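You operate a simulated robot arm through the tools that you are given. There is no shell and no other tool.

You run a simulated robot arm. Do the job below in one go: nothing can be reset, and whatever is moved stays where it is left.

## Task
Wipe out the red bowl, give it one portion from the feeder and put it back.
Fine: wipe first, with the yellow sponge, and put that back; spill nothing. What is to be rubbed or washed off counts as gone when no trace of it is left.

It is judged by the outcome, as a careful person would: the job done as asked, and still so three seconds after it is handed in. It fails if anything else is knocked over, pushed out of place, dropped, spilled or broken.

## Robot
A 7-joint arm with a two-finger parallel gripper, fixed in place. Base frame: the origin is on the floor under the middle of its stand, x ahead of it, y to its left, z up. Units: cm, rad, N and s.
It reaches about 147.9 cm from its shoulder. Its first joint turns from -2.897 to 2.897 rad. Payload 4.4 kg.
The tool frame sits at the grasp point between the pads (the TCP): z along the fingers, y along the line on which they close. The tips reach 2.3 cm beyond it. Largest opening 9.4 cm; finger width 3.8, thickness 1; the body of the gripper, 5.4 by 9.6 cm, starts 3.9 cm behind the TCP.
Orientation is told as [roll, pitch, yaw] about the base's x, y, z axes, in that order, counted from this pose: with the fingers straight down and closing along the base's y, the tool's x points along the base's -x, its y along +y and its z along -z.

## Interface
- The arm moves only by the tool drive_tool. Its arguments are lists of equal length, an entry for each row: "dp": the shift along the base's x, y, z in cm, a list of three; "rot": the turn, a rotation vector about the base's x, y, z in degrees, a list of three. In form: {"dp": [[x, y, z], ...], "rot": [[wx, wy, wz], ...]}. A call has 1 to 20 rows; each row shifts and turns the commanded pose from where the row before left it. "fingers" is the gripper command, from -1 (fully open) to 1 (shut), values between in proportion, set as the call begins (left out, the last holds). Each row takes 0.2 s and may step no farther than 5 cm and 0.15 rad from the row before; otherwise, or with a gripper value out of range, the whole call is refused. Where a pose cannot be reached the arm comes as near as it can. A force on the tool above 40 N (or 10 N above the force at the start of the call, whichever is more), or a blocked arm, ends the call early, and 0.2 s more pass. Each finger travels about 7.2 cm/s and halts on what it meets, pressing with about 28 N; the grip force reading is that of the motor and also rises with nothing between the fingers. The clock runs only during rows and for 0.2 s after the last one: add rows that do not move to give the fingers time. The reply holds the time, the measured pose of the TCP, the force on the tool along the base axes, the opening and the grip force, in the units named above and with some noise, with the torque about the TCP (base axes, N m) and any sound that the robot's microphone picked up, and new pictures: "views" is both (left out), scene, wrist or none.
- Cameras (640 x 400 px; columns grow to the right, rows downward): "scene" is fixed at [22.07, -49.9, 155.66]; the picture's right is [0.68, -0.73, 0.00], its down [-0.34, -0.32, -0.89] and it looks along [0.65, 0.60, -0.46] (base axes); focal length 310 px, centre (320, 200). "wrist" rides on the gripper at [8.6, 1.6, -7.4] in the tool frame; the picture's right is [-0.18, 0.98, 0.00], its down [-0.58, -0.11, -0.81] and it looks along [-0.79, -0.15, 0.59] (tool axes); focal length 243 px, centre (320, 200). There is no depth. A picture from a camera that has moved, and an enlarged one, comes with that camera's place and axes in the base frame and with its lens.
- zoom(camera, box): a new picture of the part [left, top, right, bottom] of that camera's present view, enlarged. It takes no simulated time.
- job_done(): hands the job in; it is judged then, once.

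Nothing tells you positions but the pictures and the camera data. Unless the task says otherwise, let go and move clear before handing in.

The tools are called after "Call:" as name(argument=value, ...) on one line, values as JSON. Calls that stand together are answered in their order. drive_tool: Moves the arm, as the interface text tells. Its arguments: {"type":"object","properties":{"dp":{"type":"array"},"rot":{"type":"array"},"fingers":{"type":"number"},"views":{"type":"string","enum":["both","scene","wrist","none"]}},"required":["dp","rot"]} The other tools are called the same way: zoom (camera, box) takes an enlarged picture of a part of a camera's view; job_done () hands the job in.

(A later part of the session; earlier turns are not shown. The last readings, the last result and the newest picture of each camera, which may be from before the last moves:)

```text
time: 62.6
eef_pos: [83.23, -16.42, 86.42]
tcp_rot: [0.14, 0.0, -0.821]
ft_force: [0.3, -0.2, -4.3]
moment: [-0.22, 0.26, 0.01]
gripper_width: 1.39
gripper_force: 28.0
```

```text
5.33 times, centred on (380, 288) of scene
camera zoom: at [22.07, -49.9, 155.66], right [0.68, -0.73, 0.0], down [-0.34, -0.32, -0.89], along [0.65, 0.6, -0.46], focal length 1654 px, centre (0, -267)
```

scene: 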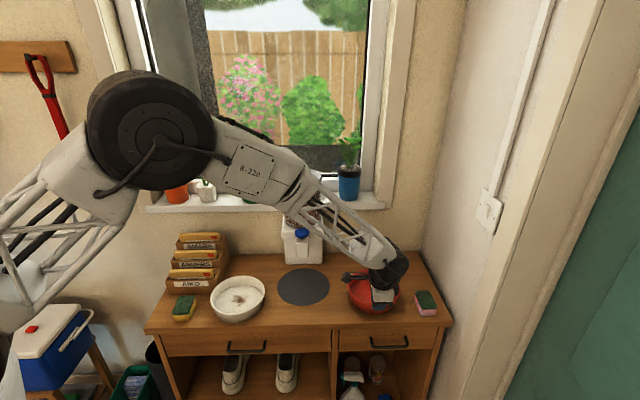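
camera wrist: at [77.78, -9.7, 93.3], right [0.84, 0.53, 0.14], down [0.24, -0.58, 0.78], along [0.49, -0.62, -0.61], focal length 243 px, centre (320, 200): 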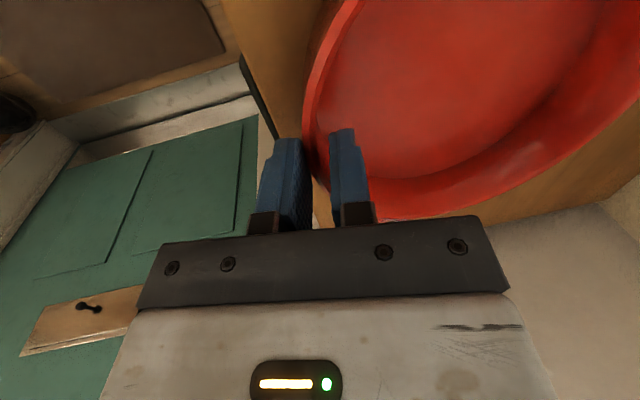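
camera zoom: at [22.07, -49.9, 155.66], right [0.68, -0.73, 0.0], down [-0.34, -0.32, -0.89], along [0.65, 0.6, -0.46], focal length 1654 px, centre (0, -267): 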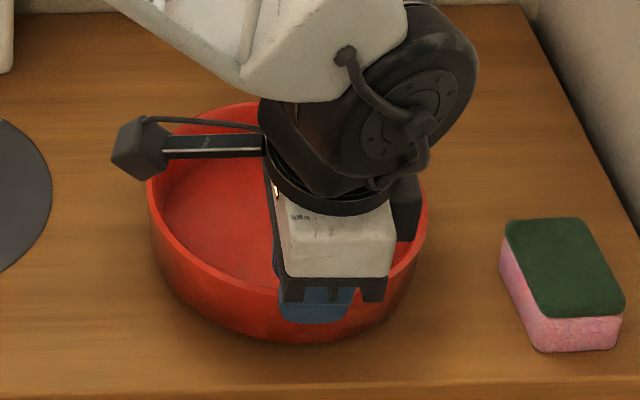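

The full bowl weight of about 4.4 N is on the gripper and the bowl stays level. I'll raise it a little more and carry it to the disc under the nozzle.

Call:
drive_tool(dp=[[0, 0, 0.6], [0, 0, 0.6], [-0.5, 0.8, 0], [-0.8, 1.3, 0], [-1.0, 1.6, 0], [-1.0, 1.6, 0], [-1.0, 1.6, 0], [-1.0, 1.6, 0], [-1.0, 1.6, 0], [-1.0, 1.6, 0], [-1.0, 1.6, 0], [-1.0, 1.6, 0], [-1.0, 1.6, 0], [-0.8, 1.4, 0], [-0.4, 0.6, 0], [0, 0, 0]], rot=[[0, 0, 0], [0, 0, 0], [0, 0, 0], [0, 0, 0], [0, 0, 0], [0, 0, 0], [0, 0, 0], [0, 0, 0], [0, 0, 0], [0, 0, 0], [0, 0, 0], [0, 0, 0], [0, 0, 0], [0, 0, 0], [0, 0, 0], [0, 0, 0]])

Call:
zoom(camera="scene", box=[250, 200, 370, 320])

Call:
zoom(camera="wrist", box=[200, 0, 640, 240])

```text
time: 66.0
eef_pos: [71.87, 2.05, 87.57]
tcp_rot: [0.138, 0.002, -0.821]
ft_force: [0.6, -0.1, -3.3]
moment: [-0.21, 0.23, 0.01]
gripper_width: 1.35
gripper_force: 27.3
camera wrist: at [66.35, 8.83, 95.23], right [0.84, 0.53, 0.14], down [0.24, -0.58, 0.78], along [0.49, -0.62, -0.61], focal length 243 px, centre (320, 200)
```

scene: 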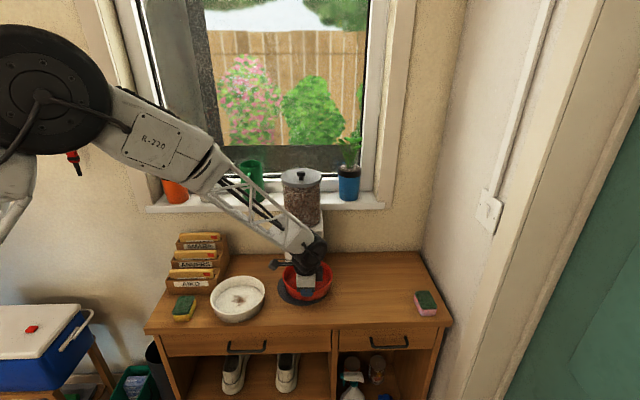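
wrist: 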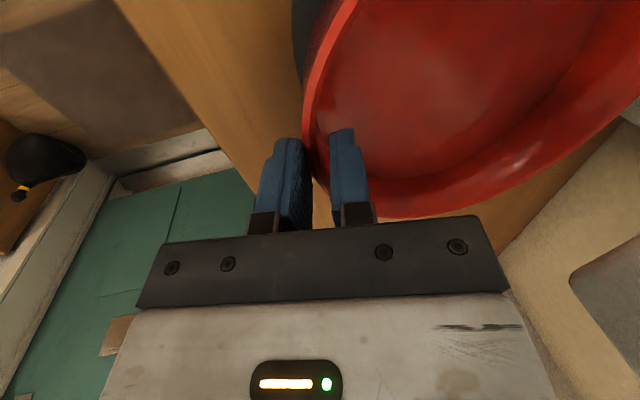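

```text
3.33 times, centred on (310, 260) of scene
camera zoom: at [22.07, -49.9, 155.66], right [0.68, -0.73, 0.0], down [-0.34, -0.32, -0.89], along [0.65, 0.6, -0.46], focal length 1034 px, centre (353, 0)
```

zoom: 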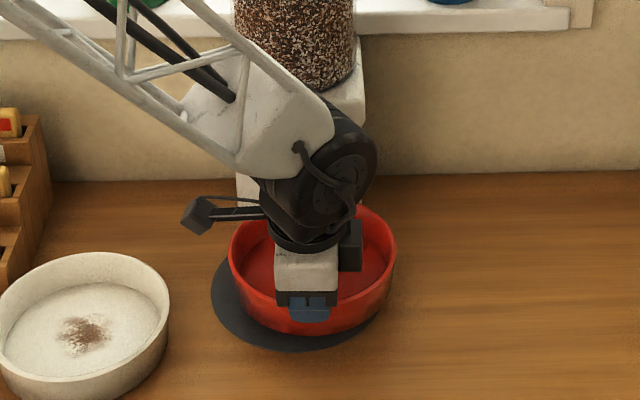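

```text
1.45 times, centred on (420, 120) of wrist
camera zoom: at [66.35, 8.83, 95.23], right [0.84, 0.53, 0.14], down [0.24, -0.58, 0.78], along [0.49, -0.62, -0.61], focal length 353 px, centre (174, 316)
```

zoom: 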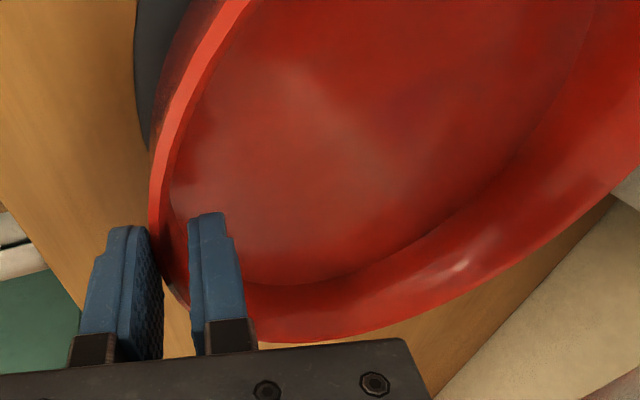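

The bowl is about 1.6 cm right of the disc and nozzle centre. I'll shift it into line, then lower it gently.

Call:
drive_tool(dp=[[-0.4, 0.7, 0], [-0.4, 0.74, 0], [0, 0, 0], [0, 0, -0.5], [0, 0, -0.5], [0, 0, 0]], rot=[[0, 0, 0], [0, 0, 0], [0, 0, 0], [0, 0, 0], [0, 0, 0], [0, 0, 0]], views="scene")

Call:
zoom(camera="scene", box=[260, 240, 350, 320])

```text
time: 67.4
eef_pos: [70.99, 3.45, 86.54]
tcp_rot: [0.139, 0.002, -0.82]
ft_force: [-0.6, -0.2, -4.4]
moment: [-0.25, 0.26, -0.03]
gripper_width: 1.37
gripper_force: 28.1
```

scene: 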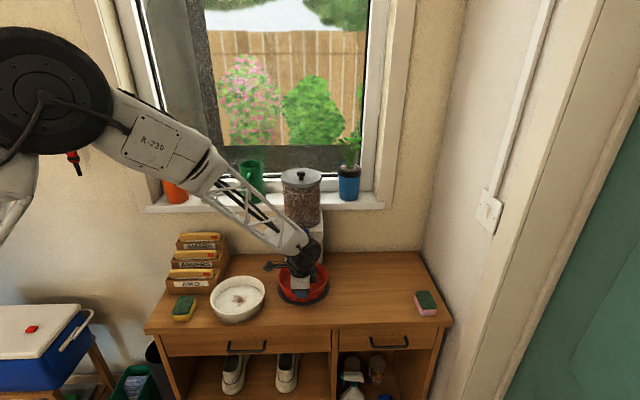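

```text
5.00 times, centred on (305, 280) of scene
camera zoom: at [22.07, -49.9, 155.66], right [0.68, -0.73, 0.0], down [-0.34, -0.32, -0.89], along [0.65, 0.6, -0.46], focal length 1551 px, centre (395, -200)
```

zoom: 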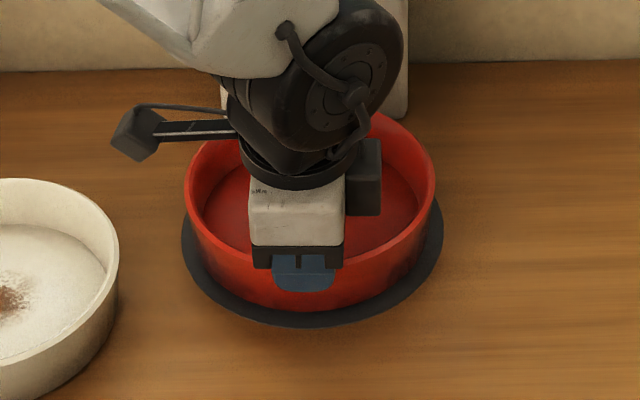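

The bowl is centred over the disc. I'm lowering it in small steps until it rests.

Call:
drive_tool(dp=[[0, 0, -0.3], [0, 0, -0.2], [0, 0, 0]], rot=[[0, 0, 0], [0, 0, 0], [0, 0, 0]], views="none")

Call:
drive_tool(dp=[[0, 0, -0.1], [0, 0, 0]], rot=[[0, 0, 0], [0, 0, 0]], views="none")

Call:
drive_tool(dp=[[0, 0, -0.1], [0, 0, 0]], rot=[[0, 0, 0], [0, 0, 0]], views="none")

```text
time: 68.2
eef_pos: [71.07, 3.5, 86.1]
tcp_rot: [0.138, 0.0, -0.821]
ft_force: [0.0, 0.6, -3.8]
moment: [-0.23, 0.27, -0.02]
gripper_width: 1.36
gripper_force: 27.9
```

```text
time: 68.8
eef_pos: [71.01, 3.52, 86.09]
tcp_rot: [0.139, 0.001, -0.821]
ft_force: [0.0, 0.0, -4.3]
moment: [-0.26, 0.24, -0.01]
gripper_width: 1.37
gripper_force: 28.1
```

```text
time: 69.4
eef_pos: [71.05, 3.55, 85.98]
tcp_rot: [0.139, 0.0, -0.821]
ft_force: [-0.1, 0.2, -4.2]
moment: [-0.25, 0.23, -0.01]
gripper_width: 1.36
gripper_force: 28.2
```

Call:
drive_tool(dp=[[0, 0, -0.08], [0, 0, 0]], rot=[[0, 0, 0], [0, 0, 0]], views="none")

Call:
drive_tool(dp=[[0, 0, -0.08], [0, 0, 0]], rot=[[0, 0, 0], [0, 0, 0]], views="none")

Call:
zoom(camera="scene", box=[260, 240, 350, 320])

```text
time: 70.0
eef_pos: [71.0, 3.49, 85.87]
tcp_rot: [0.139, 0.001, -0.819]
ft_force: [0.4, 0.2, -4.9]
moment: [-0.24, 0.22, 0.01]
gripper_width: 1.37
gripper_force: 28.1
```

```text
time: 70.6
eef_pos: [71.05, 3.51, 85.88]
tcp_rot: [0.139, 0.0, -0.82]
ft_force: [-0.1, -0.6, -2.1]
moment: [0.01, -0.01, -0.08]
gripper_width: 1.36
gripper_force: 28.0
```

```text
5.00 times, centred on (305, 280) of scene
camera zoom: at [22.07, -49.9, 155.66], right [0.68, -0.73, 0.0], down [-0.34, -0.32, -0.89], along [0.65, 0.6, -0.46], focal length 1551 px, centre (395, -200)
```

zoom: 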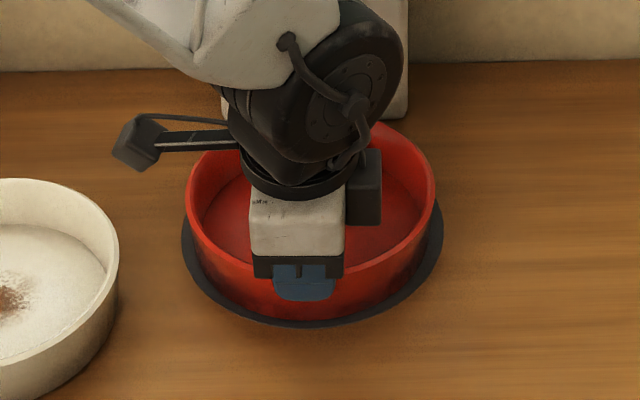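

The far edge has touched, since the moment dropped to zero. One more tiny step, then I'll release.

Call:
drive_tool(dp=[[0, 0, -0.06], [0, 0, 0]], rot=[[0, 0, 0], [0, 0, 0]], views="none")

Call:
drive_tool(dp=[[0, 0, -0.05], [0, 0, 0]], rot=[[0, 0, 0], [0, 0, 0]], views="none")

```text
time: 71.2
eef_pos: [71.03, 3.48, 85.71]
tcp_rot: [0.139, 0.0, -0.82]
ft_force: [1.2, 0.1, -1.3]
moment: [0.01, 0.05, -0.04]
gripper_width: 1.37
gripper_force: 27.3
```

```text
time: 71.8
eef_pos: [71.15, 3.36, 85.7]
tcp_rot: [0.14, 0.001, -0.82]
ft_force: [-2.5, -2.3, 2.5]
moment: [0.09, 0.42, 0.14]
gripper_width: 1.38
gripper_force: 28.4
```

The bowl rests on the disc. I'm opening the fingers and rising clear.

Call:
drive_tool(dp=[[0, 0, 0], [0, 0, 0], [0, 0, 0], [0, 0, 0]], rot=[[0, 0, 0], [0, 0, 0], [0, 0, 0], [0, 0, 0]], fingers=-0.2)

Call:
zoom(camera="scene", box=[260, 240, 350, 320])

Call:
zoom(camera="wrist", box=[200, 0, 640, 240])

```text
time: 72.8
eef_pos: [71.08, 3.6, 85.68]
tcp_rot: [0.138, 0.0, -0.821]
ft_force: [0.2, -0.5, 0.1]
moment: [0.04, 0.01, 0.01]
gripper_width: 5.66
gripper_force: 0.0
camera wrist: at [65.54, 10.27, 93.29], right [0.84, 0.53, 0.14], down [0.24, -0.58, 0.78], along [0.49, -0.62, -0.61], focal length 243 px, centre (320, 200)
```

scene: 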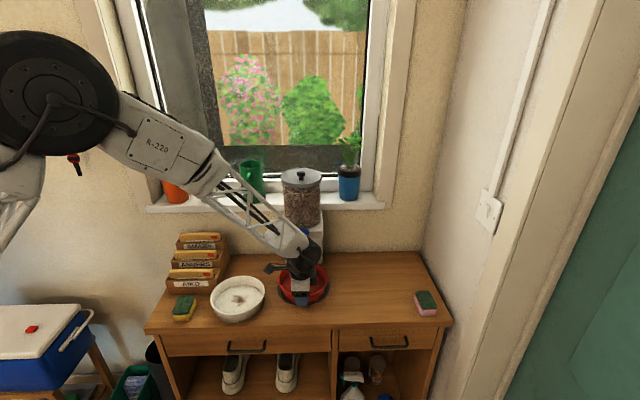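
wrist: 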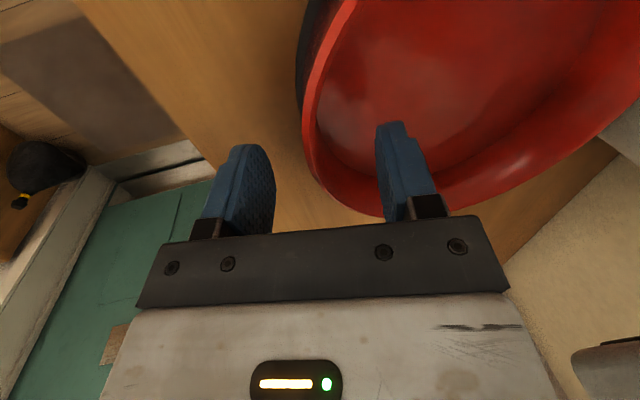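

```text
5.00 times, centred on (305, 280) of scene
camera zoom: at [22.07, -49.9, 155.66], right [0.68, -0.73, 0.0], down [-0.34, -0.32, -0.89], along [0.65, 0.6, -0.46], focal length 1551 px, centre (395, -200)
```

zoom: 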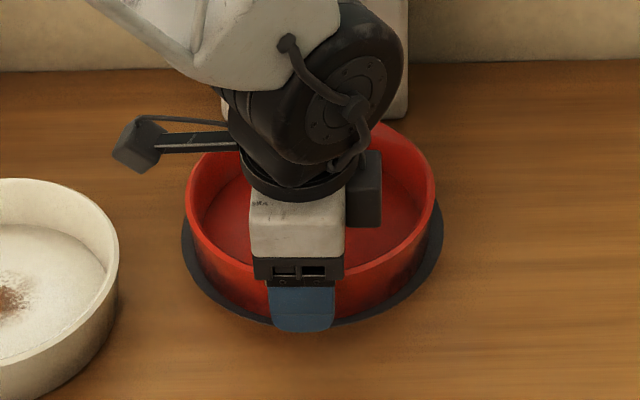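

```text
1.45 times, centred on (420, 120) of wrist
camera zoom: at [65.54, 10.27, 93.29], right [0.84, 0.53, 0.14], down [0.24, -0.58, 0.78], along [0.49, -0.62, -0.61], focal length 353 px, centre (174, 316)
```

zoom: 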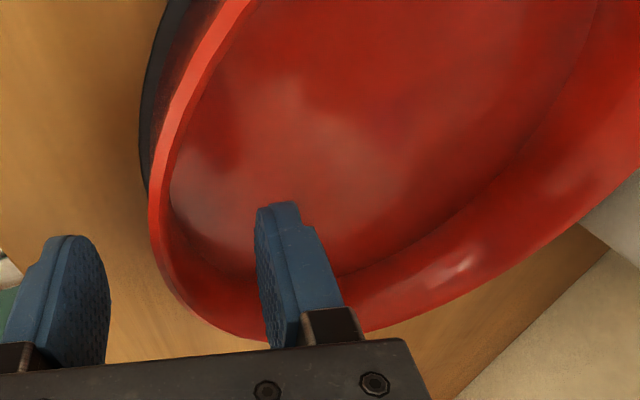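

The bowl is released and sits centred on the disc. I'll rise clear, moving forward away from the nozzle, level the hand and close the fingers.

Call:
drive_tool(dp=[[0, 0, 0.8], [0, 0, 1.2], [-0.3, -0.3, 1.2], [-1.2, -1.1, 1.5], [-2, -1.9, 2], [-2, -1.9, 3], [-1, -1, 4], [0, 0, 4], [0, 0, 4], [0, 0, 3.5], [0, 0, 0]], rot=[[0, 0, 0], [0, 0, 0], [0, 0, 0], [0, 0, 0], [0, 0, 0], [0, 0, 0], [-2.73, 2.92, 0], [-2.73, 2.92, 0], [0, 0, 0], [0, 0, 0], [0, 0, 0]])

Call:
zoom(camera="scene", box=[250, 200, 370, 320])

```text
time: 75.2
eef_pos: [64.47, -2.84, 111.06]
tcp_rot: [0.001, 0.0, -0.822]
ft_force: [0.0, 0.5, 0.0]
moment: [0.01, 0.01, -0.02]
gripper_width: 5.65
gripper_force: 0.0
camera wrist: at [59.74, 4.53, 118.47], right [0.84, 0.54, 0.0], down [0.32, -0.5, 0.81], along [0.43, -0.68, -0.59], focal length 243 px, centre (320, 200)
```

scene: 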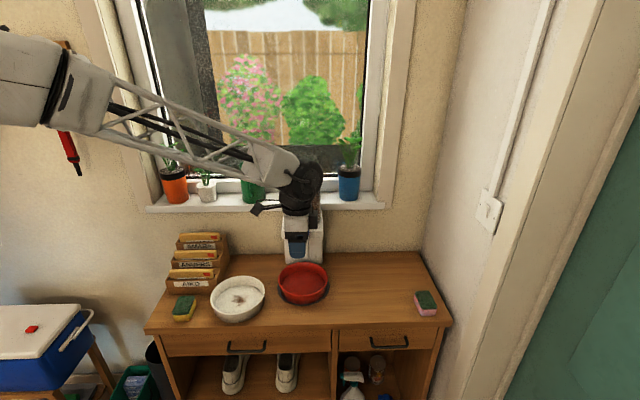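
wrist: 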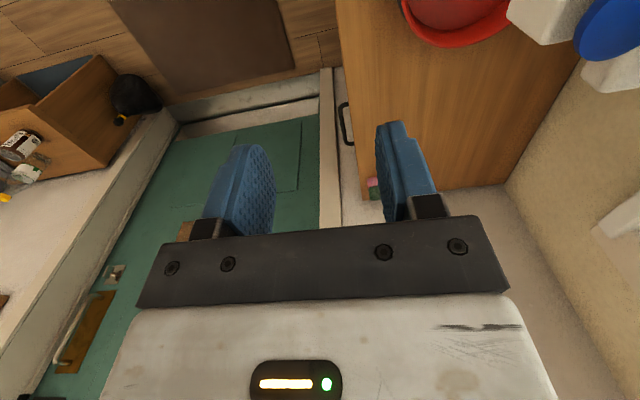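

```text
3.33 times, centred on (310, 260) of scene
camera zoom: at [22.07, -49.9, 155.66], right [0.68, -0.73, 0.0], down [-0.34, -0.32, -0.89], along [0.65, 0.6, -0.46], focal length 1034 px, centre (353, 0)
```

zoom: 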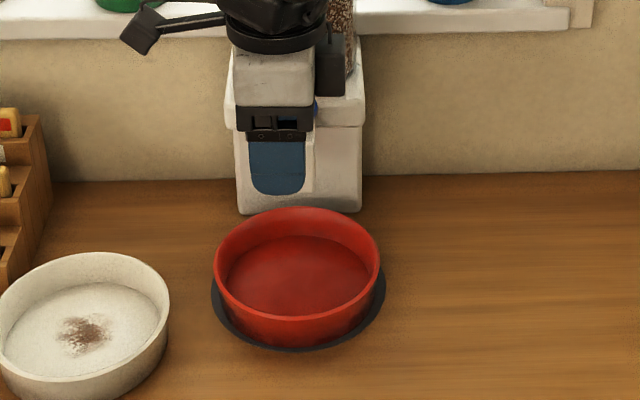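

The bowl is well placed on the disc. Now I'll move with closed fingers to above the blue button at about (76.9,9.2) and check alignment.

Call:
drive_tool(dp=[[2.5, 2.4, 0], [2.5, 2.4, 0], [2.5, 2.4, 0], [2.5, 2.4, 0], [2.4, 2.4, 0], [0, 0, 0]], rot=[[0, 0, 0], [0, 0, 0], [0, 0, 0], [0, 0, 0], [0, 0, 0], [0, 0, 0]], fingers=1)

Call:
zoom(camera="scene", box=[260, 160, 360, 280])

Call:
zoom(camera="wrist", box=[200, 0, 520, 200])

```text
time: 76.6
eef_pos: [76.96, 9.07, 110.85]
tcp_rot: [-0.003, -0.001, -0.822]
ft_force: [-18.6, -12.6, 1.5]
moment: [0.69, -0.91, 0.21]
gripper_width: 0.01
gripper_force: 27.8
stopped in row 6: the force on the tool passed its limit at 46 N (the readings are from after the stop); the commanded pose is now the measured one
camera wrist: at [72.25, 16.58, 118.27], right [0.85, 0.53, 0.0], down [0.32, -0.5, 0.81], along [0.43, -0.68, -0.59], focal length 243 px, centre (320, 200)
```

scene: 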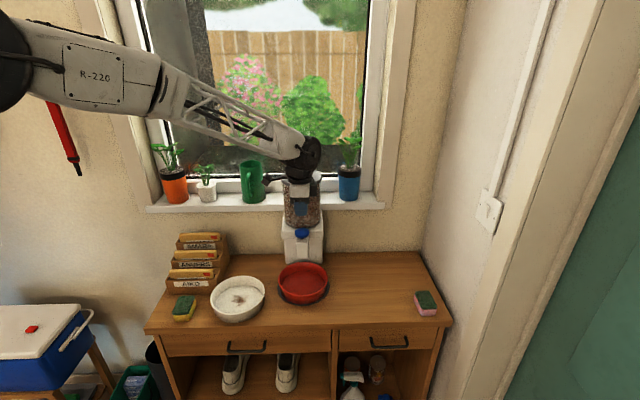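
wrist: 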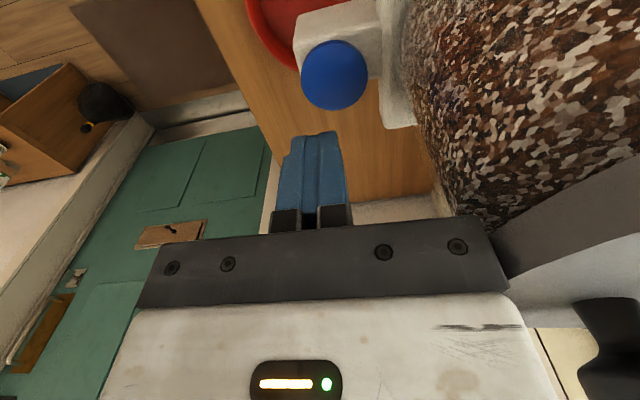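

```text
3.33 times, centred on (310, 220) of scene
camera zoom: at [22.07, -49.9, 155.66], right [0.68, -0.73, 0.0], down [-0.34, -0.32, -0.89], along [0.65, 0.6, -0.46], focal length 1034 px, centre (353, 133)
```

zoom: 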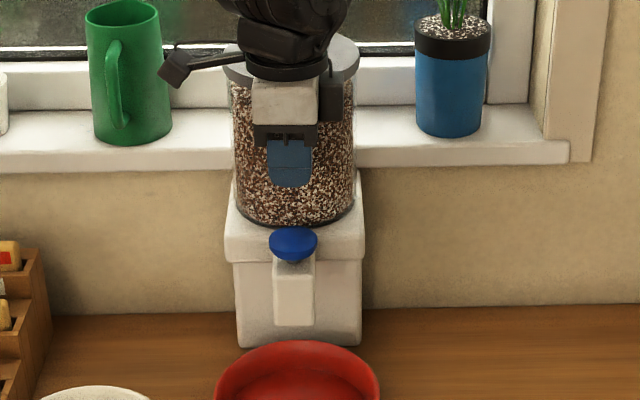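

```text
2.00 times, centred on (360, 100) of wrist
camera zoom: at [72.25, 16.58, 118.27], right [0.85, 0.53, 0.0], down [0.32, -0.5, 0.81], along [0.43, -0.68, -0.59], focal length 485 px, centre (240, 400)
```

zoom: 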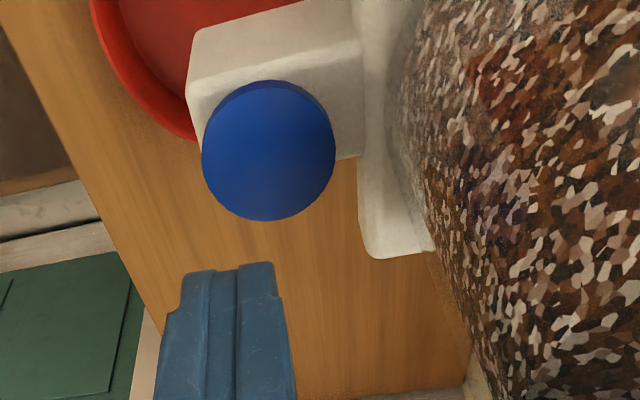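

The hand touched the hopper, which is closer than I estimated. I'm backing off straight toward the front at once and checking that nothing shifted.

Call:
drive_tool(dp=[[-0.4, -0.37, 0], [-0.7, -0.65, 0], [-1.5, -1.4, 0], [-2.5, -2.3, 0], [-2.5, -2.3, 0], [-2.5, -2.3, 0], [0, 0, 0]], rot=[[0, 0, 0], [0, 0, 0], [0, 0, 0], [0, 0, 0], [0, 0, 0], [0, 0, 0], [0, 0, 0]])

Call:
zoom(camera="scene", box=[250, 150, 370, 320])

Call:
zoom(camera="wrist", box=[200, 0, 640, 240])

```text
time: 78.2
eef_pos: [66.99, -0.46, 111.04]
tcp_rot: [-0.001, 0.0, -0.822]
ft_force: [0.0, 0.2, -0.6]
moment: [0.0, 0.05, 0.0]
gripper_width: 0.03
gripper_force: 27.9
camera wrist: at [62.23, 7.08, 118.42], right [0.85, 0.53, 0.0], down [0.32, -0.5, 0.81], along [0.43, -0.68, -0.59], focal length 243 px, centre (320, 200)
```

scene: 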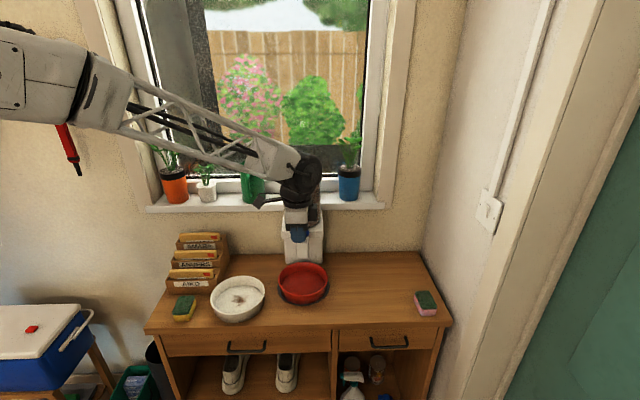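
wrist: 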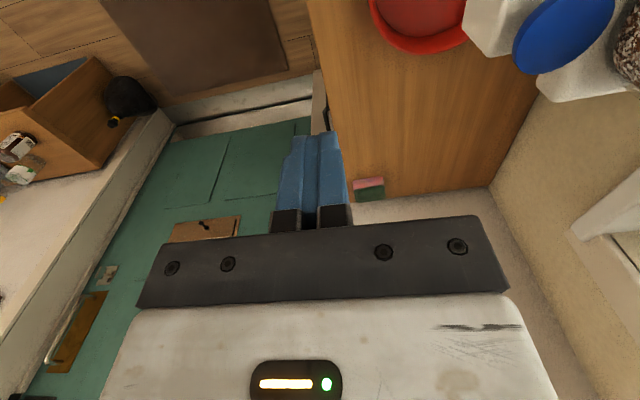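

```text
2.35 times, centred on (310, 235) of scene
camera zoom: at [22.07, -49.9, 155.66], right [0.68, -0.73, 0.0], down [-0.34, -0.32, -0.89], along [0.65, 0.6, -0.46], focal length 730 px, centre (344, 118)
```

zoom: 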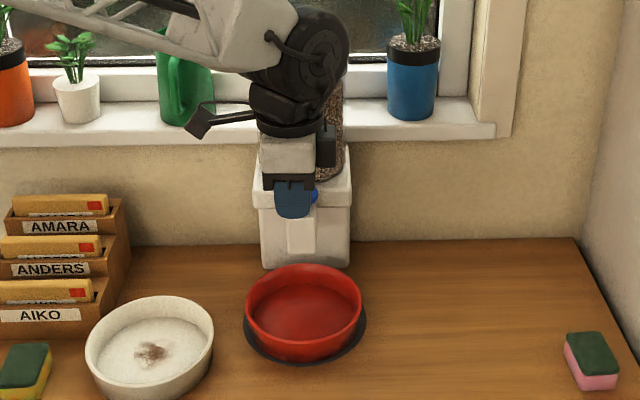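

```text
1.45 times, centred on (420, 120) of wrist
camera zoom: at [62.23, 7.08, 118.42], right [0.85, 0.53, 0.0], down [0.32, -0.5, 0.81], along [0.43, -0.68, -0.59], focal length 353 px, centre (174, 316)
```

zoom: 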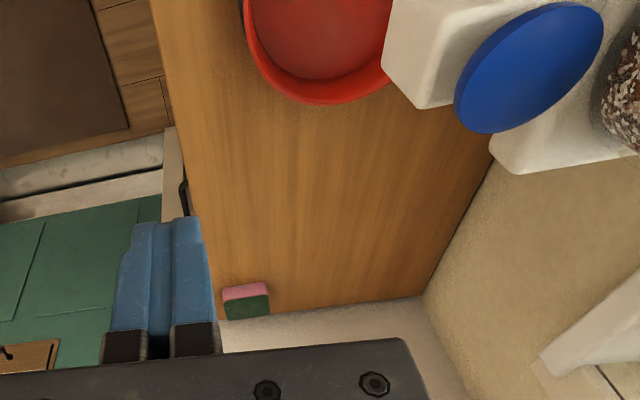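

The feeder base looks unmoved, but I need to check the lid. I'll move the hand left out of the line of sight.

Call:
drive_tool(dp=[[-2.5, 1, 0], [-3, 2.5, 0], [-3, 2.5, 0], [-3, 2.5, 0], [0, 0, 0]], rot=[[0, 0, 0], [0, 0, 0], [0, 0, 0], [0, 0, 0], [0, 0, 0]])

Call:
zoom(camera="scene", box=[250, 150, 370, 320])

Call:
zoom(camera="scene", box=[270, 160, 334, 200])

```text
time: 79.4
eef_pos: [55.43, 8.23, 110.87]
tcp_rot: [-0.001, 0.002, -0.821]
ft_force: [0.1, -0.3, 0.5]
moment: [0.0, -0.01, 0.0]
gripper_width: 0.01
gripper_force: 27.7
camera wrist: at [50.69, 15.79, 118.21], right [0.85, 0.53, 0.0], down [0.32, -0.5, 0.81], along [0.43, -0.68, -0.59], focal length 243 px, centre (320, 200)
```

scene: 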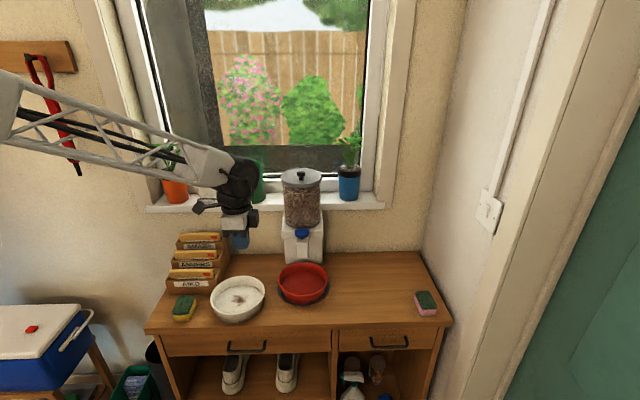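
wrist: 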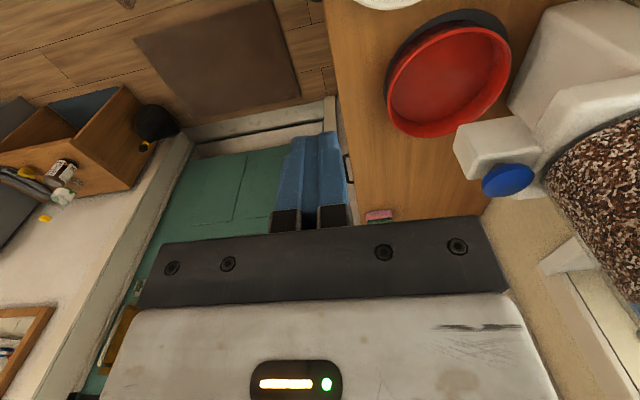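

```text
2.35 times, centred on (310, 235) of scene
camera zoom: at [22.07, -49.9, 155.66], right [0.68, -0.73, 0.0], down [-0.34, -0.32, -0.89], along [0.65, 0.6, -0.46], focal length 730 px, centre (344, 118)
```

zoom: 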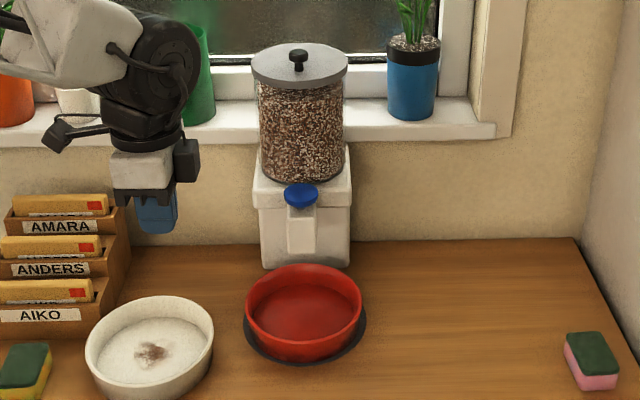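

```text
10.00 times, centred on (302, 180) of scene
camera zoom: at [22.07, -49.9, 155.66], right [0.68, -0.73, 0.0], down [-0.34, -0.32, -0.89], along [0.65, 0.6, -0.46], focal length 3102 px, centre (500, 400)
```

zoom: 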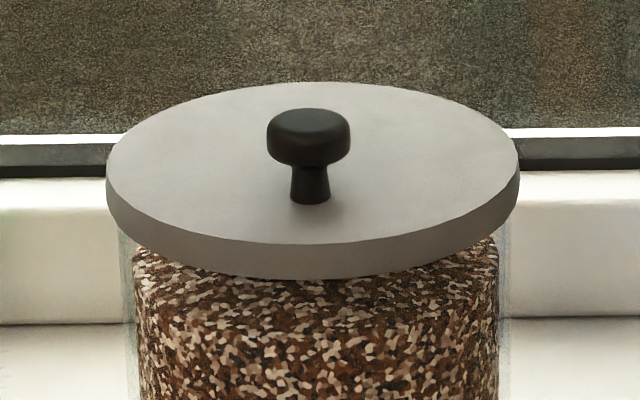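

The lid, hopper and base are all exactly where they were. For the press I'll lean the hand 25° toward the front so its body stays clear of the hopper, and approach the button from the front.

Call:
drive_tool(dp=[[3.45, -1.57, -0.7], [3.45, -1.57, -0.7], [3.45, -1.57, -0.7], [3.45, -1.57, -0.7], [1.5, 1.4, 0], [1.5, 1.4, 0], [1.5, 1.4, 0], [0, 0, 0]], rot=[[5.66, -6.07, 0], [5.66, -6.07, 0], [5.66, -6.07, 0], [0, 0, 0], [0, 0, 0], [0, 0, 0], [0, 0, 0], [0, 0, 0]])

Call:
zoom(camera="scene", box=[260, 160, 360, 280])

Call:
zoom(camera="wrist", box=[200, 0, 640, 240])

```text
time: 81.2
eef_pos: [73.78, 6.2, 107.96]
tcp_rot: [0.434, 0.001, -0.82]
ft_force: [-0.1, -0.1, 0.0]
moment: [-0.01, -0.04, 0.01]
gripper_width: 0.0
gripper_force: 28.8
camera wrist: at [66.72, 11.59, 115.36], right [0.78, 0.47, 0.41], down [0.08, -0.72, 0.69], along [0.62, -0.5, -0.6], focal length 243 px, centre (320, 200)
```

scene: 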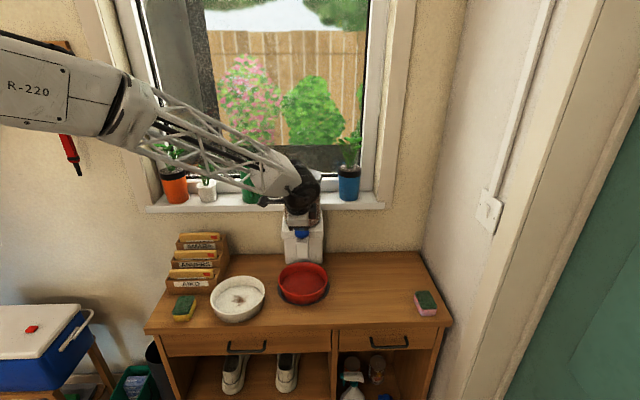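
wrist: 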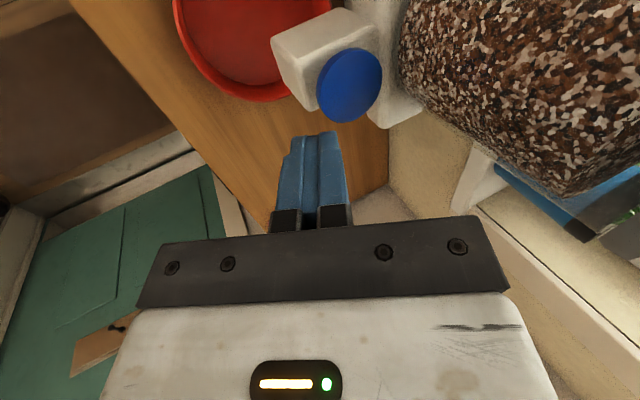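

```text
3.33 times, centred on (310, 220) of scene
camera zoom: at [22.07, -49.9, 155.66], right [0.68, -0.73, 0.0], down [-0.34, -0.32, -0.89], along [0.65, 0.6, -0.46], focal length 1034 px, centre (353, 133)
```

zoom: 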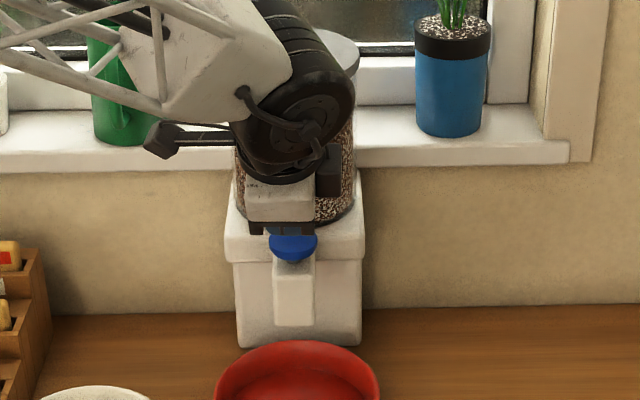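

```text
1.45 times, centred on (420, 120) of wrist
camera zoom: at [66.72, 11.59, 115.36], right [0.78, 0.47, 0.41], down [0.08, -0.72, 0.69], along [0.62, -0.5, -0.6], focal length 353 px, centre (174, 316)
```

zoom: 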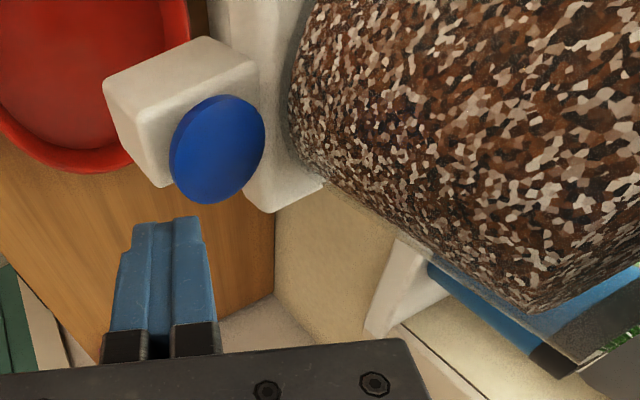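

The hand leans well clear of the hopper now. I'll advance the last 5 cm over the button at this height, watching the force.

Call:
drive_tool(dp=[[0.9, 0.9, 0], [0.9, 0.9, 0], [0.9, 0.9, 0], [0.75, 0.8, 0], [0, 0, 0]], rot=[[0, 0, 0], [0, 0, 0], [0, 0, 0], [0, 0, 0], [0, 0, 0]])

Call:
zoom(camera="scene", box=[270, 180, 350, 260])

Call:
zoom(camera="wrist", box=[200, 0, 640, 240])

```text
time: 82.4
eef_pos: [77.26, 9.77, 108.09]
tcp_rot: [0.433, 0.001, -0.819]
ft_force: [-0.5, -0.5, -0.1]
moment: [-0.06, 0.01, 0.0]
gripper_width: 0.0
gripper_force: 27.8
camera wrist: at [70.08, 15.02, 115.59], right [0.78, 0.47, 0.41], down [0.08, -0.72, 0.69], along [0.62, -0.5, -0.6], focal length 243 px, centre (320, 200)
```

scene: 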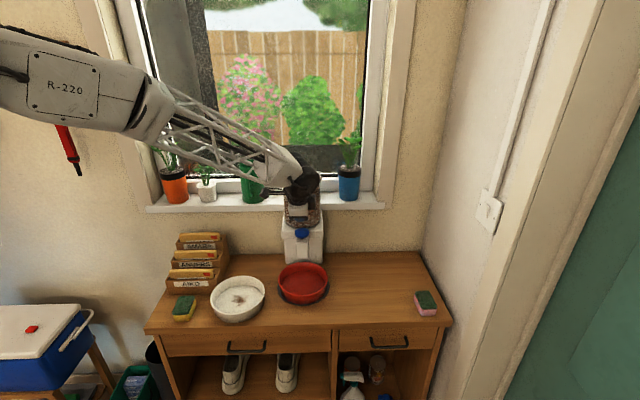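
wrist: 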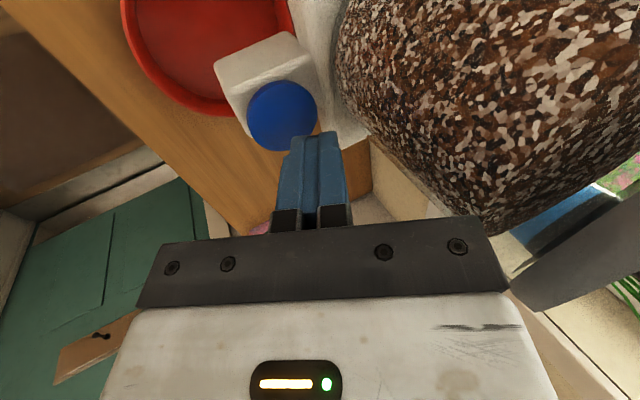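

```text
5.00 times, centred on (310, 220) of scene
camera zoom: at [22.07, -49.9, 155.66], right [0.68, -0.73, 0.0], down [-0.34, -0.32, -0.89], along [0.65, 0.6, -0.46], focal length 1551 px, centre (370, 100)
```

zoom: 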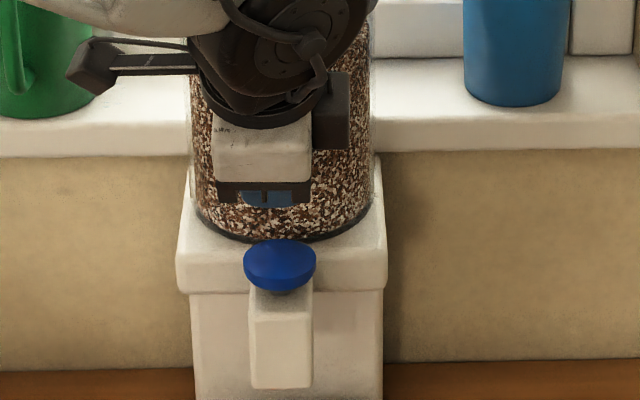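

```text
1.45 times, centred on (420, 120) of wrist
camera zoom: at [70.08, 15.02, 115.59], right [0.78, 0.47, 0.41], down [0.08, -0.72, 0.69], along [0.62, -0.5, -0.6], focal length 353 px, centre (174, 316)
```

zoom: 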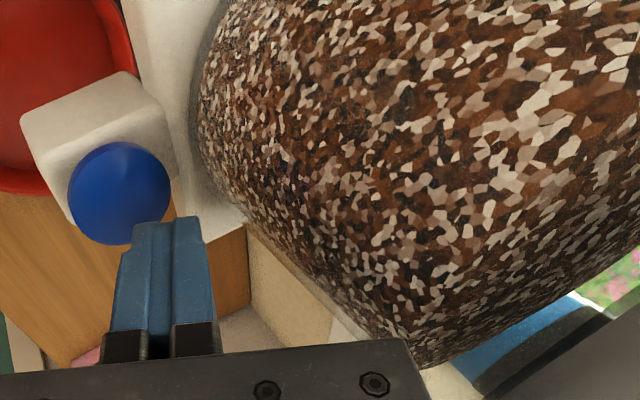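

The tips are right above the cap, about 3 cm up, with no contact forces. I'm descending carefully to press the button.

Call:
drive_tool(dp=[[0, 0, -1], [0, 0, -1], [0, 0, -0.5], [0, 0, 0]], rot=[[0, 0, 0], [0, 0, 0], [0, 0, 0], [0, 0, 0]], views="wrist")

Call:
zoom(camera="scene", box=[270, 200, 350, 300])

```text
time: 83.4
eef_pos: [77.18, 9.78, 105.71]
tcp_rot: [0.43, 0.001, -0.823]
ft_force: [0.5, 0.3, -0.4]
moment: [0.01, -0.01, 0.02]
gripper_width: 0.01
gripper_force: 27.7
camera wrist: at [70.09, 15.0, 113.02], right [0.78, 0.47, 0.41], down [0.08, -0.72, 0.69], along [0.62, -0.5, -0.6], focal length 243 px, centre (320, 200)
```

wrist: 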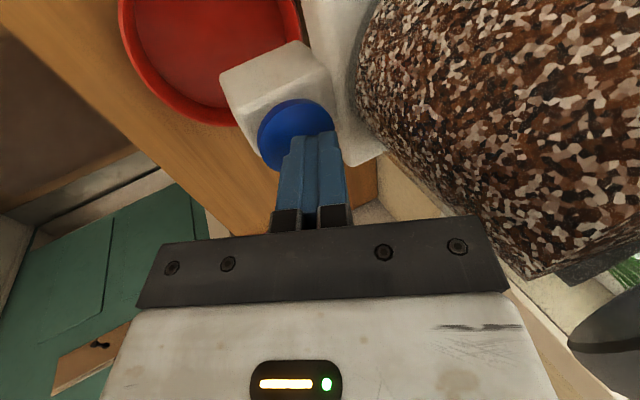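

```text
4.00 times, centred on (310, 250) of scene
camera zoom: at [22.07, -49.9, 155.66], right [0.68, -0.73, 0.0], down [-0.34, -0.32, -0.89], along [0.65, 0.6, -0.46], focal length 1241 px, centre (360, 0)
```

zoom: 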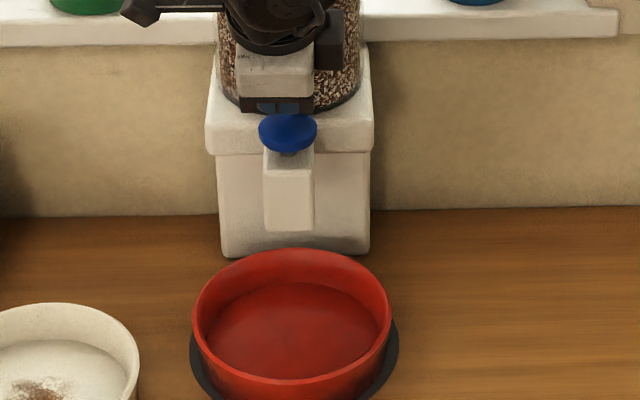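

Call:
drive_tool(dp=[[0, 0, -0.3], [0, 0, 0]], rot=[[0, 0, 0], [0, 0, 0]], views="none")

Call:
drive_tool(dp=[[0, 0, -0.2], [0, 0, 0]], rot=[[0, 0, 0], [0, 0, 0]], views="none")

Call:
drive_tool(dp=[[0, 0, -0.2], [0, 0, 0]], rot=[[0, 0, 0], [0, 0, 0]], views="none")

Call:
zoom(camera="scene", box=[280, 210, 340, 260])

```text
time: 84.0
eef_pos: [77.3, 9.84, 105.28]
tcp_rot: [0.432, 0.0, -0.821]
ft_force: [-0.7, -0.2, -0.2]
moment: [0.0, 0.0, -0.01]
gripper_width: 0.01
gripper_force: 28.0
```

```text
time: 84.6
eef_pos: [77.21, 9.7, 105.06]
tcp_rot: [0.434, 0.003, -0.822]
ft_force: [0.2, 0.5, -0.2]
moment: [0.01, 0.01, -0.03]
gripper_width: 0.01
gripper_force: 27.9
```

```text
time: 85.2
eef_pos: [77.11, 9.74, 104.8]
tcp_rot: [0.433, 0.003, -0.821]
ft_force: [-0.2, -0.3, -1.3]
moment: [-0.02, -0.01, 0.0]
gripper_width: 0.02
gripper_force: 27.9
```

```text
8.00 times, centred on (310, 235) of scene
camera zoom: at [22.07, -49.9, 155.66], right [0.68, -0.73, 0.0], down [-0.34, -0.32, -0.89], along [0.65, 0.6, -0.46], focal length 2481 px, centre (400, -80)
```

zoom: 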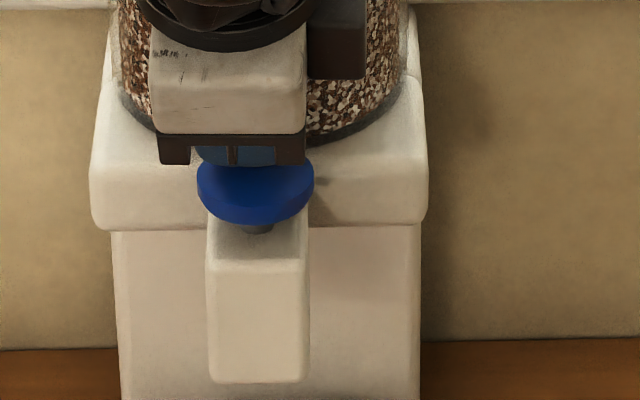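

Call:
drive_tool(dp=[[0, 0, -0.2], [0, 0, 0]], rot=[[0, 0, 0], [0, 0, 0]], views="none")

Call:
drive_tool(dp=[[0, 0, -0.2], [0, 0, 0]], rot=[[0, 0, 0], [0, 0, 0]], views="none")

Call:
drive_tool(dp=[[0, 0, -0.2], [0, 0, 0]], rot=[[0, 0, 0], [0, 0, 0]], views="none")

Call:
zoom(camera="scene", box=[280, 210, 340, 260])

```text
time: 85.8
eef_pos: [77.22, 9.66, 104.67]
tcp_rot: [0.433, 0.003, -0.82]
ft_force: [0.7, 1.1, 1.1]
moment: [0.0, -0.01, -0.01]
gripper_width: 0.0
gripper_force: 28.1
```

```text
time: 86.4
eef_pos: [77.09, 9.7, 104.46]
tcp_rot: [0.431, 0.002, -0.82]
ft_force: [0.3, -1.1, 1.6]
moment: [-0.02, -0.04, -0.01]
gripper_width: 0.0
gripper_force: 27.4
```

```text
time: 87.0
eef_pos: [77.21, 9.64, 104.28]
tcp_rot: [0.435, 0.002, -0.82]
ft_force: [0.3, 0.0, 1.4]
moment: [-0.02, -0.02, -0.03]
gripper_width: 0.01
gripper_force: 28.2
```

```text
8.00 times, centred on (310, 235) of scene
camera zoom: at [22.07, -49.9, 155.66], right [0.68, -0.73, 0.0], down [-0.34, -0.32, -0.89], along [0.65, 0.6, -0.46], focal length 2481 px, centre (400, -80)
```

zoom: 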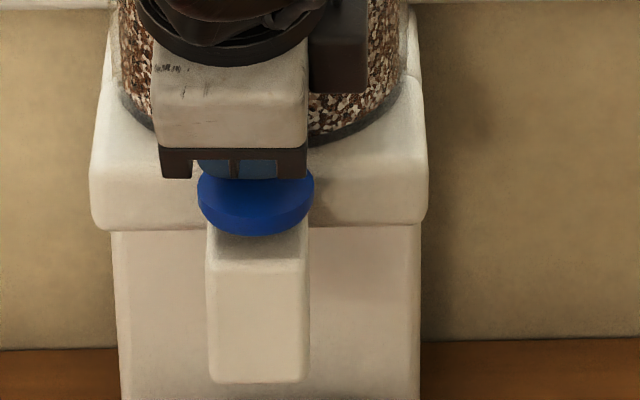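

The cap is going down with a soft spring at about 1.5 N. I'll continue pressing until it actuates.

Call:
drive_tool(dp=[[0, 0, -0.2], [0, 0, 0]], rot=[[0, 0, 0], [0, 0, 0]], views="none")

Call:
zoom(camera="scene", box=[265, 210, 345, 310])

```text
time: 87.6
eef_pos: [77.23, 9.76, 104.14]
tcp_rot: [0.434, 0.003, -0.82]
ft_force: [0.4, -0.4, 3.0]
moment: [0.01, 0.03, 0.02]
gripper_width: 0.0
gripper_force: 28.3
heard: click
```

```text
4.00 times, centred on (305, 260) of scene
camera zoom: at [22.07, -49.9, 155.66], right [0.68, -0.73, 0.0], down [-0.34, -0.32, -0.89], along [0.65, 0.6, -0.46], focal length 1241 px, centre (380, -40)
```

zoom: 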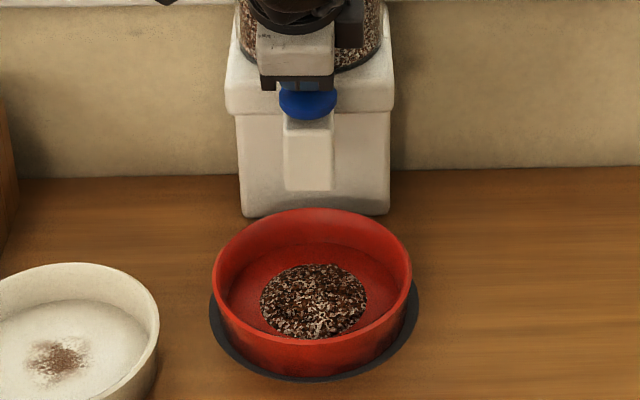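

I heard a click and one portion has dropped into the bowl. I'm releasing the button straight up, then retreating to the front.

Call:
drive_tool(dp=[[0, 0, 0.8], [0, 0, 1.5], [0, 0, 1.5], [-0.5, -0.5, 0.3], [-1.5, -1.4, 0], [-2.5, -2.3, 0], [-2.5, -2.3, 0], [-2.5, -2.3, 0], [-2.5, -2.3, 0], [0, 0, 0]], rot=[[0, 0, 0], [0, 0, 0], [0, 0, 0], [0, 0, 0], [0, 0, 0], [0, 0, 0], [0, 0, 0], [0, 0, 0], [0, 0, 0], [0, 0, 0]])

Call:
zoom(camera="scene", box=[250, 200, 370, 320])

Call:
zoom(camera="scene", box=[265, 255, 345, 315])

```text
time: 89.8
eef_pos: [65.16, -1.32, 108.09]
tcp_rot: [0.433, 0.002, -0.821]
ft_force: [-0.3, 0.3, -0.5]
moment: [0.01, -0.01, 0.01]
gripper_width: 0.0
gripper_force: 28.0
camera wrist: at [58.03, 3.94, 115.56], right [0.78, 0.47, 0.41], down [0.08, -0.72, 0.69], along [0.62, -0.5, -0.6], focal length 243 px, centre (320, 200)
```

scene: 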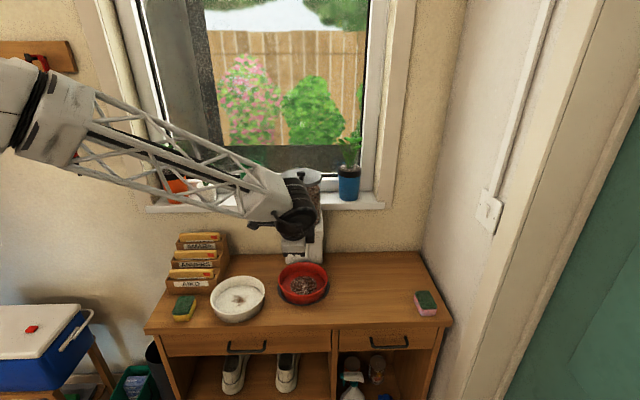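
wrist: 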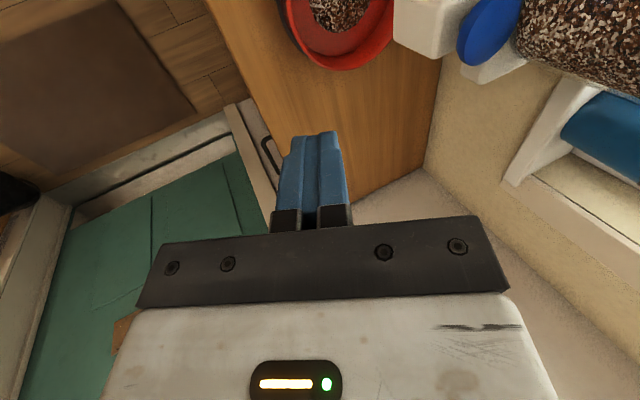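

```text
3.33 times, centred on (310, 260) of scene
camera zoom: at [22.07, -49.9, 155.66], right [0.68, -0.73, 0.0], down [-0.34, -0.32, -0.89], along [0.65, 0.6, -0.46], focal length 1034 px, centre (353, 0)
```

zoom: 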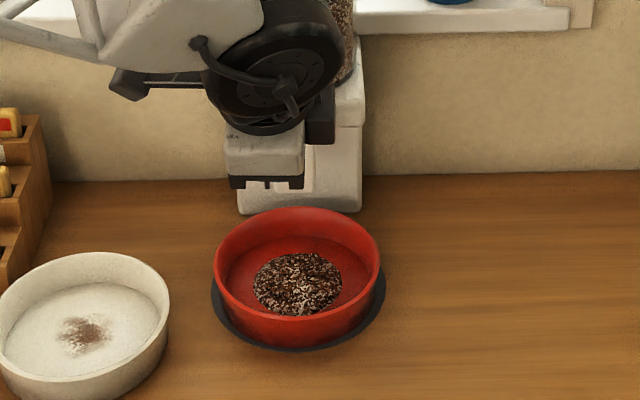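

```text
6.67 times, centred on (305, 285) of scene
camera zoom: at [22.07, -49.9, 155.66], right [0.68, -0.73, 0.0], down [-0.34, -0.32, -0.89], along [0.65, 0.6, -0.46], focal length 2068 px, centre (420, -367)
```

zoom: 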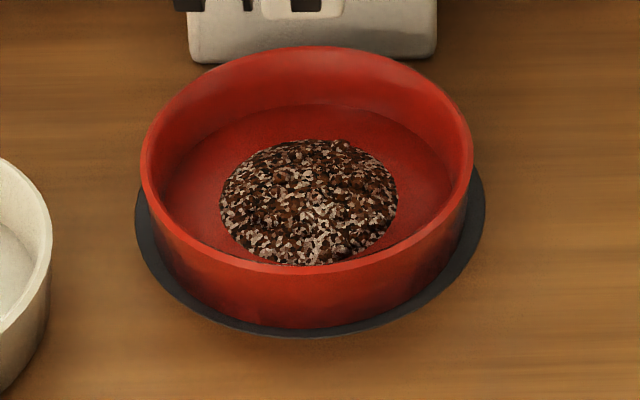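

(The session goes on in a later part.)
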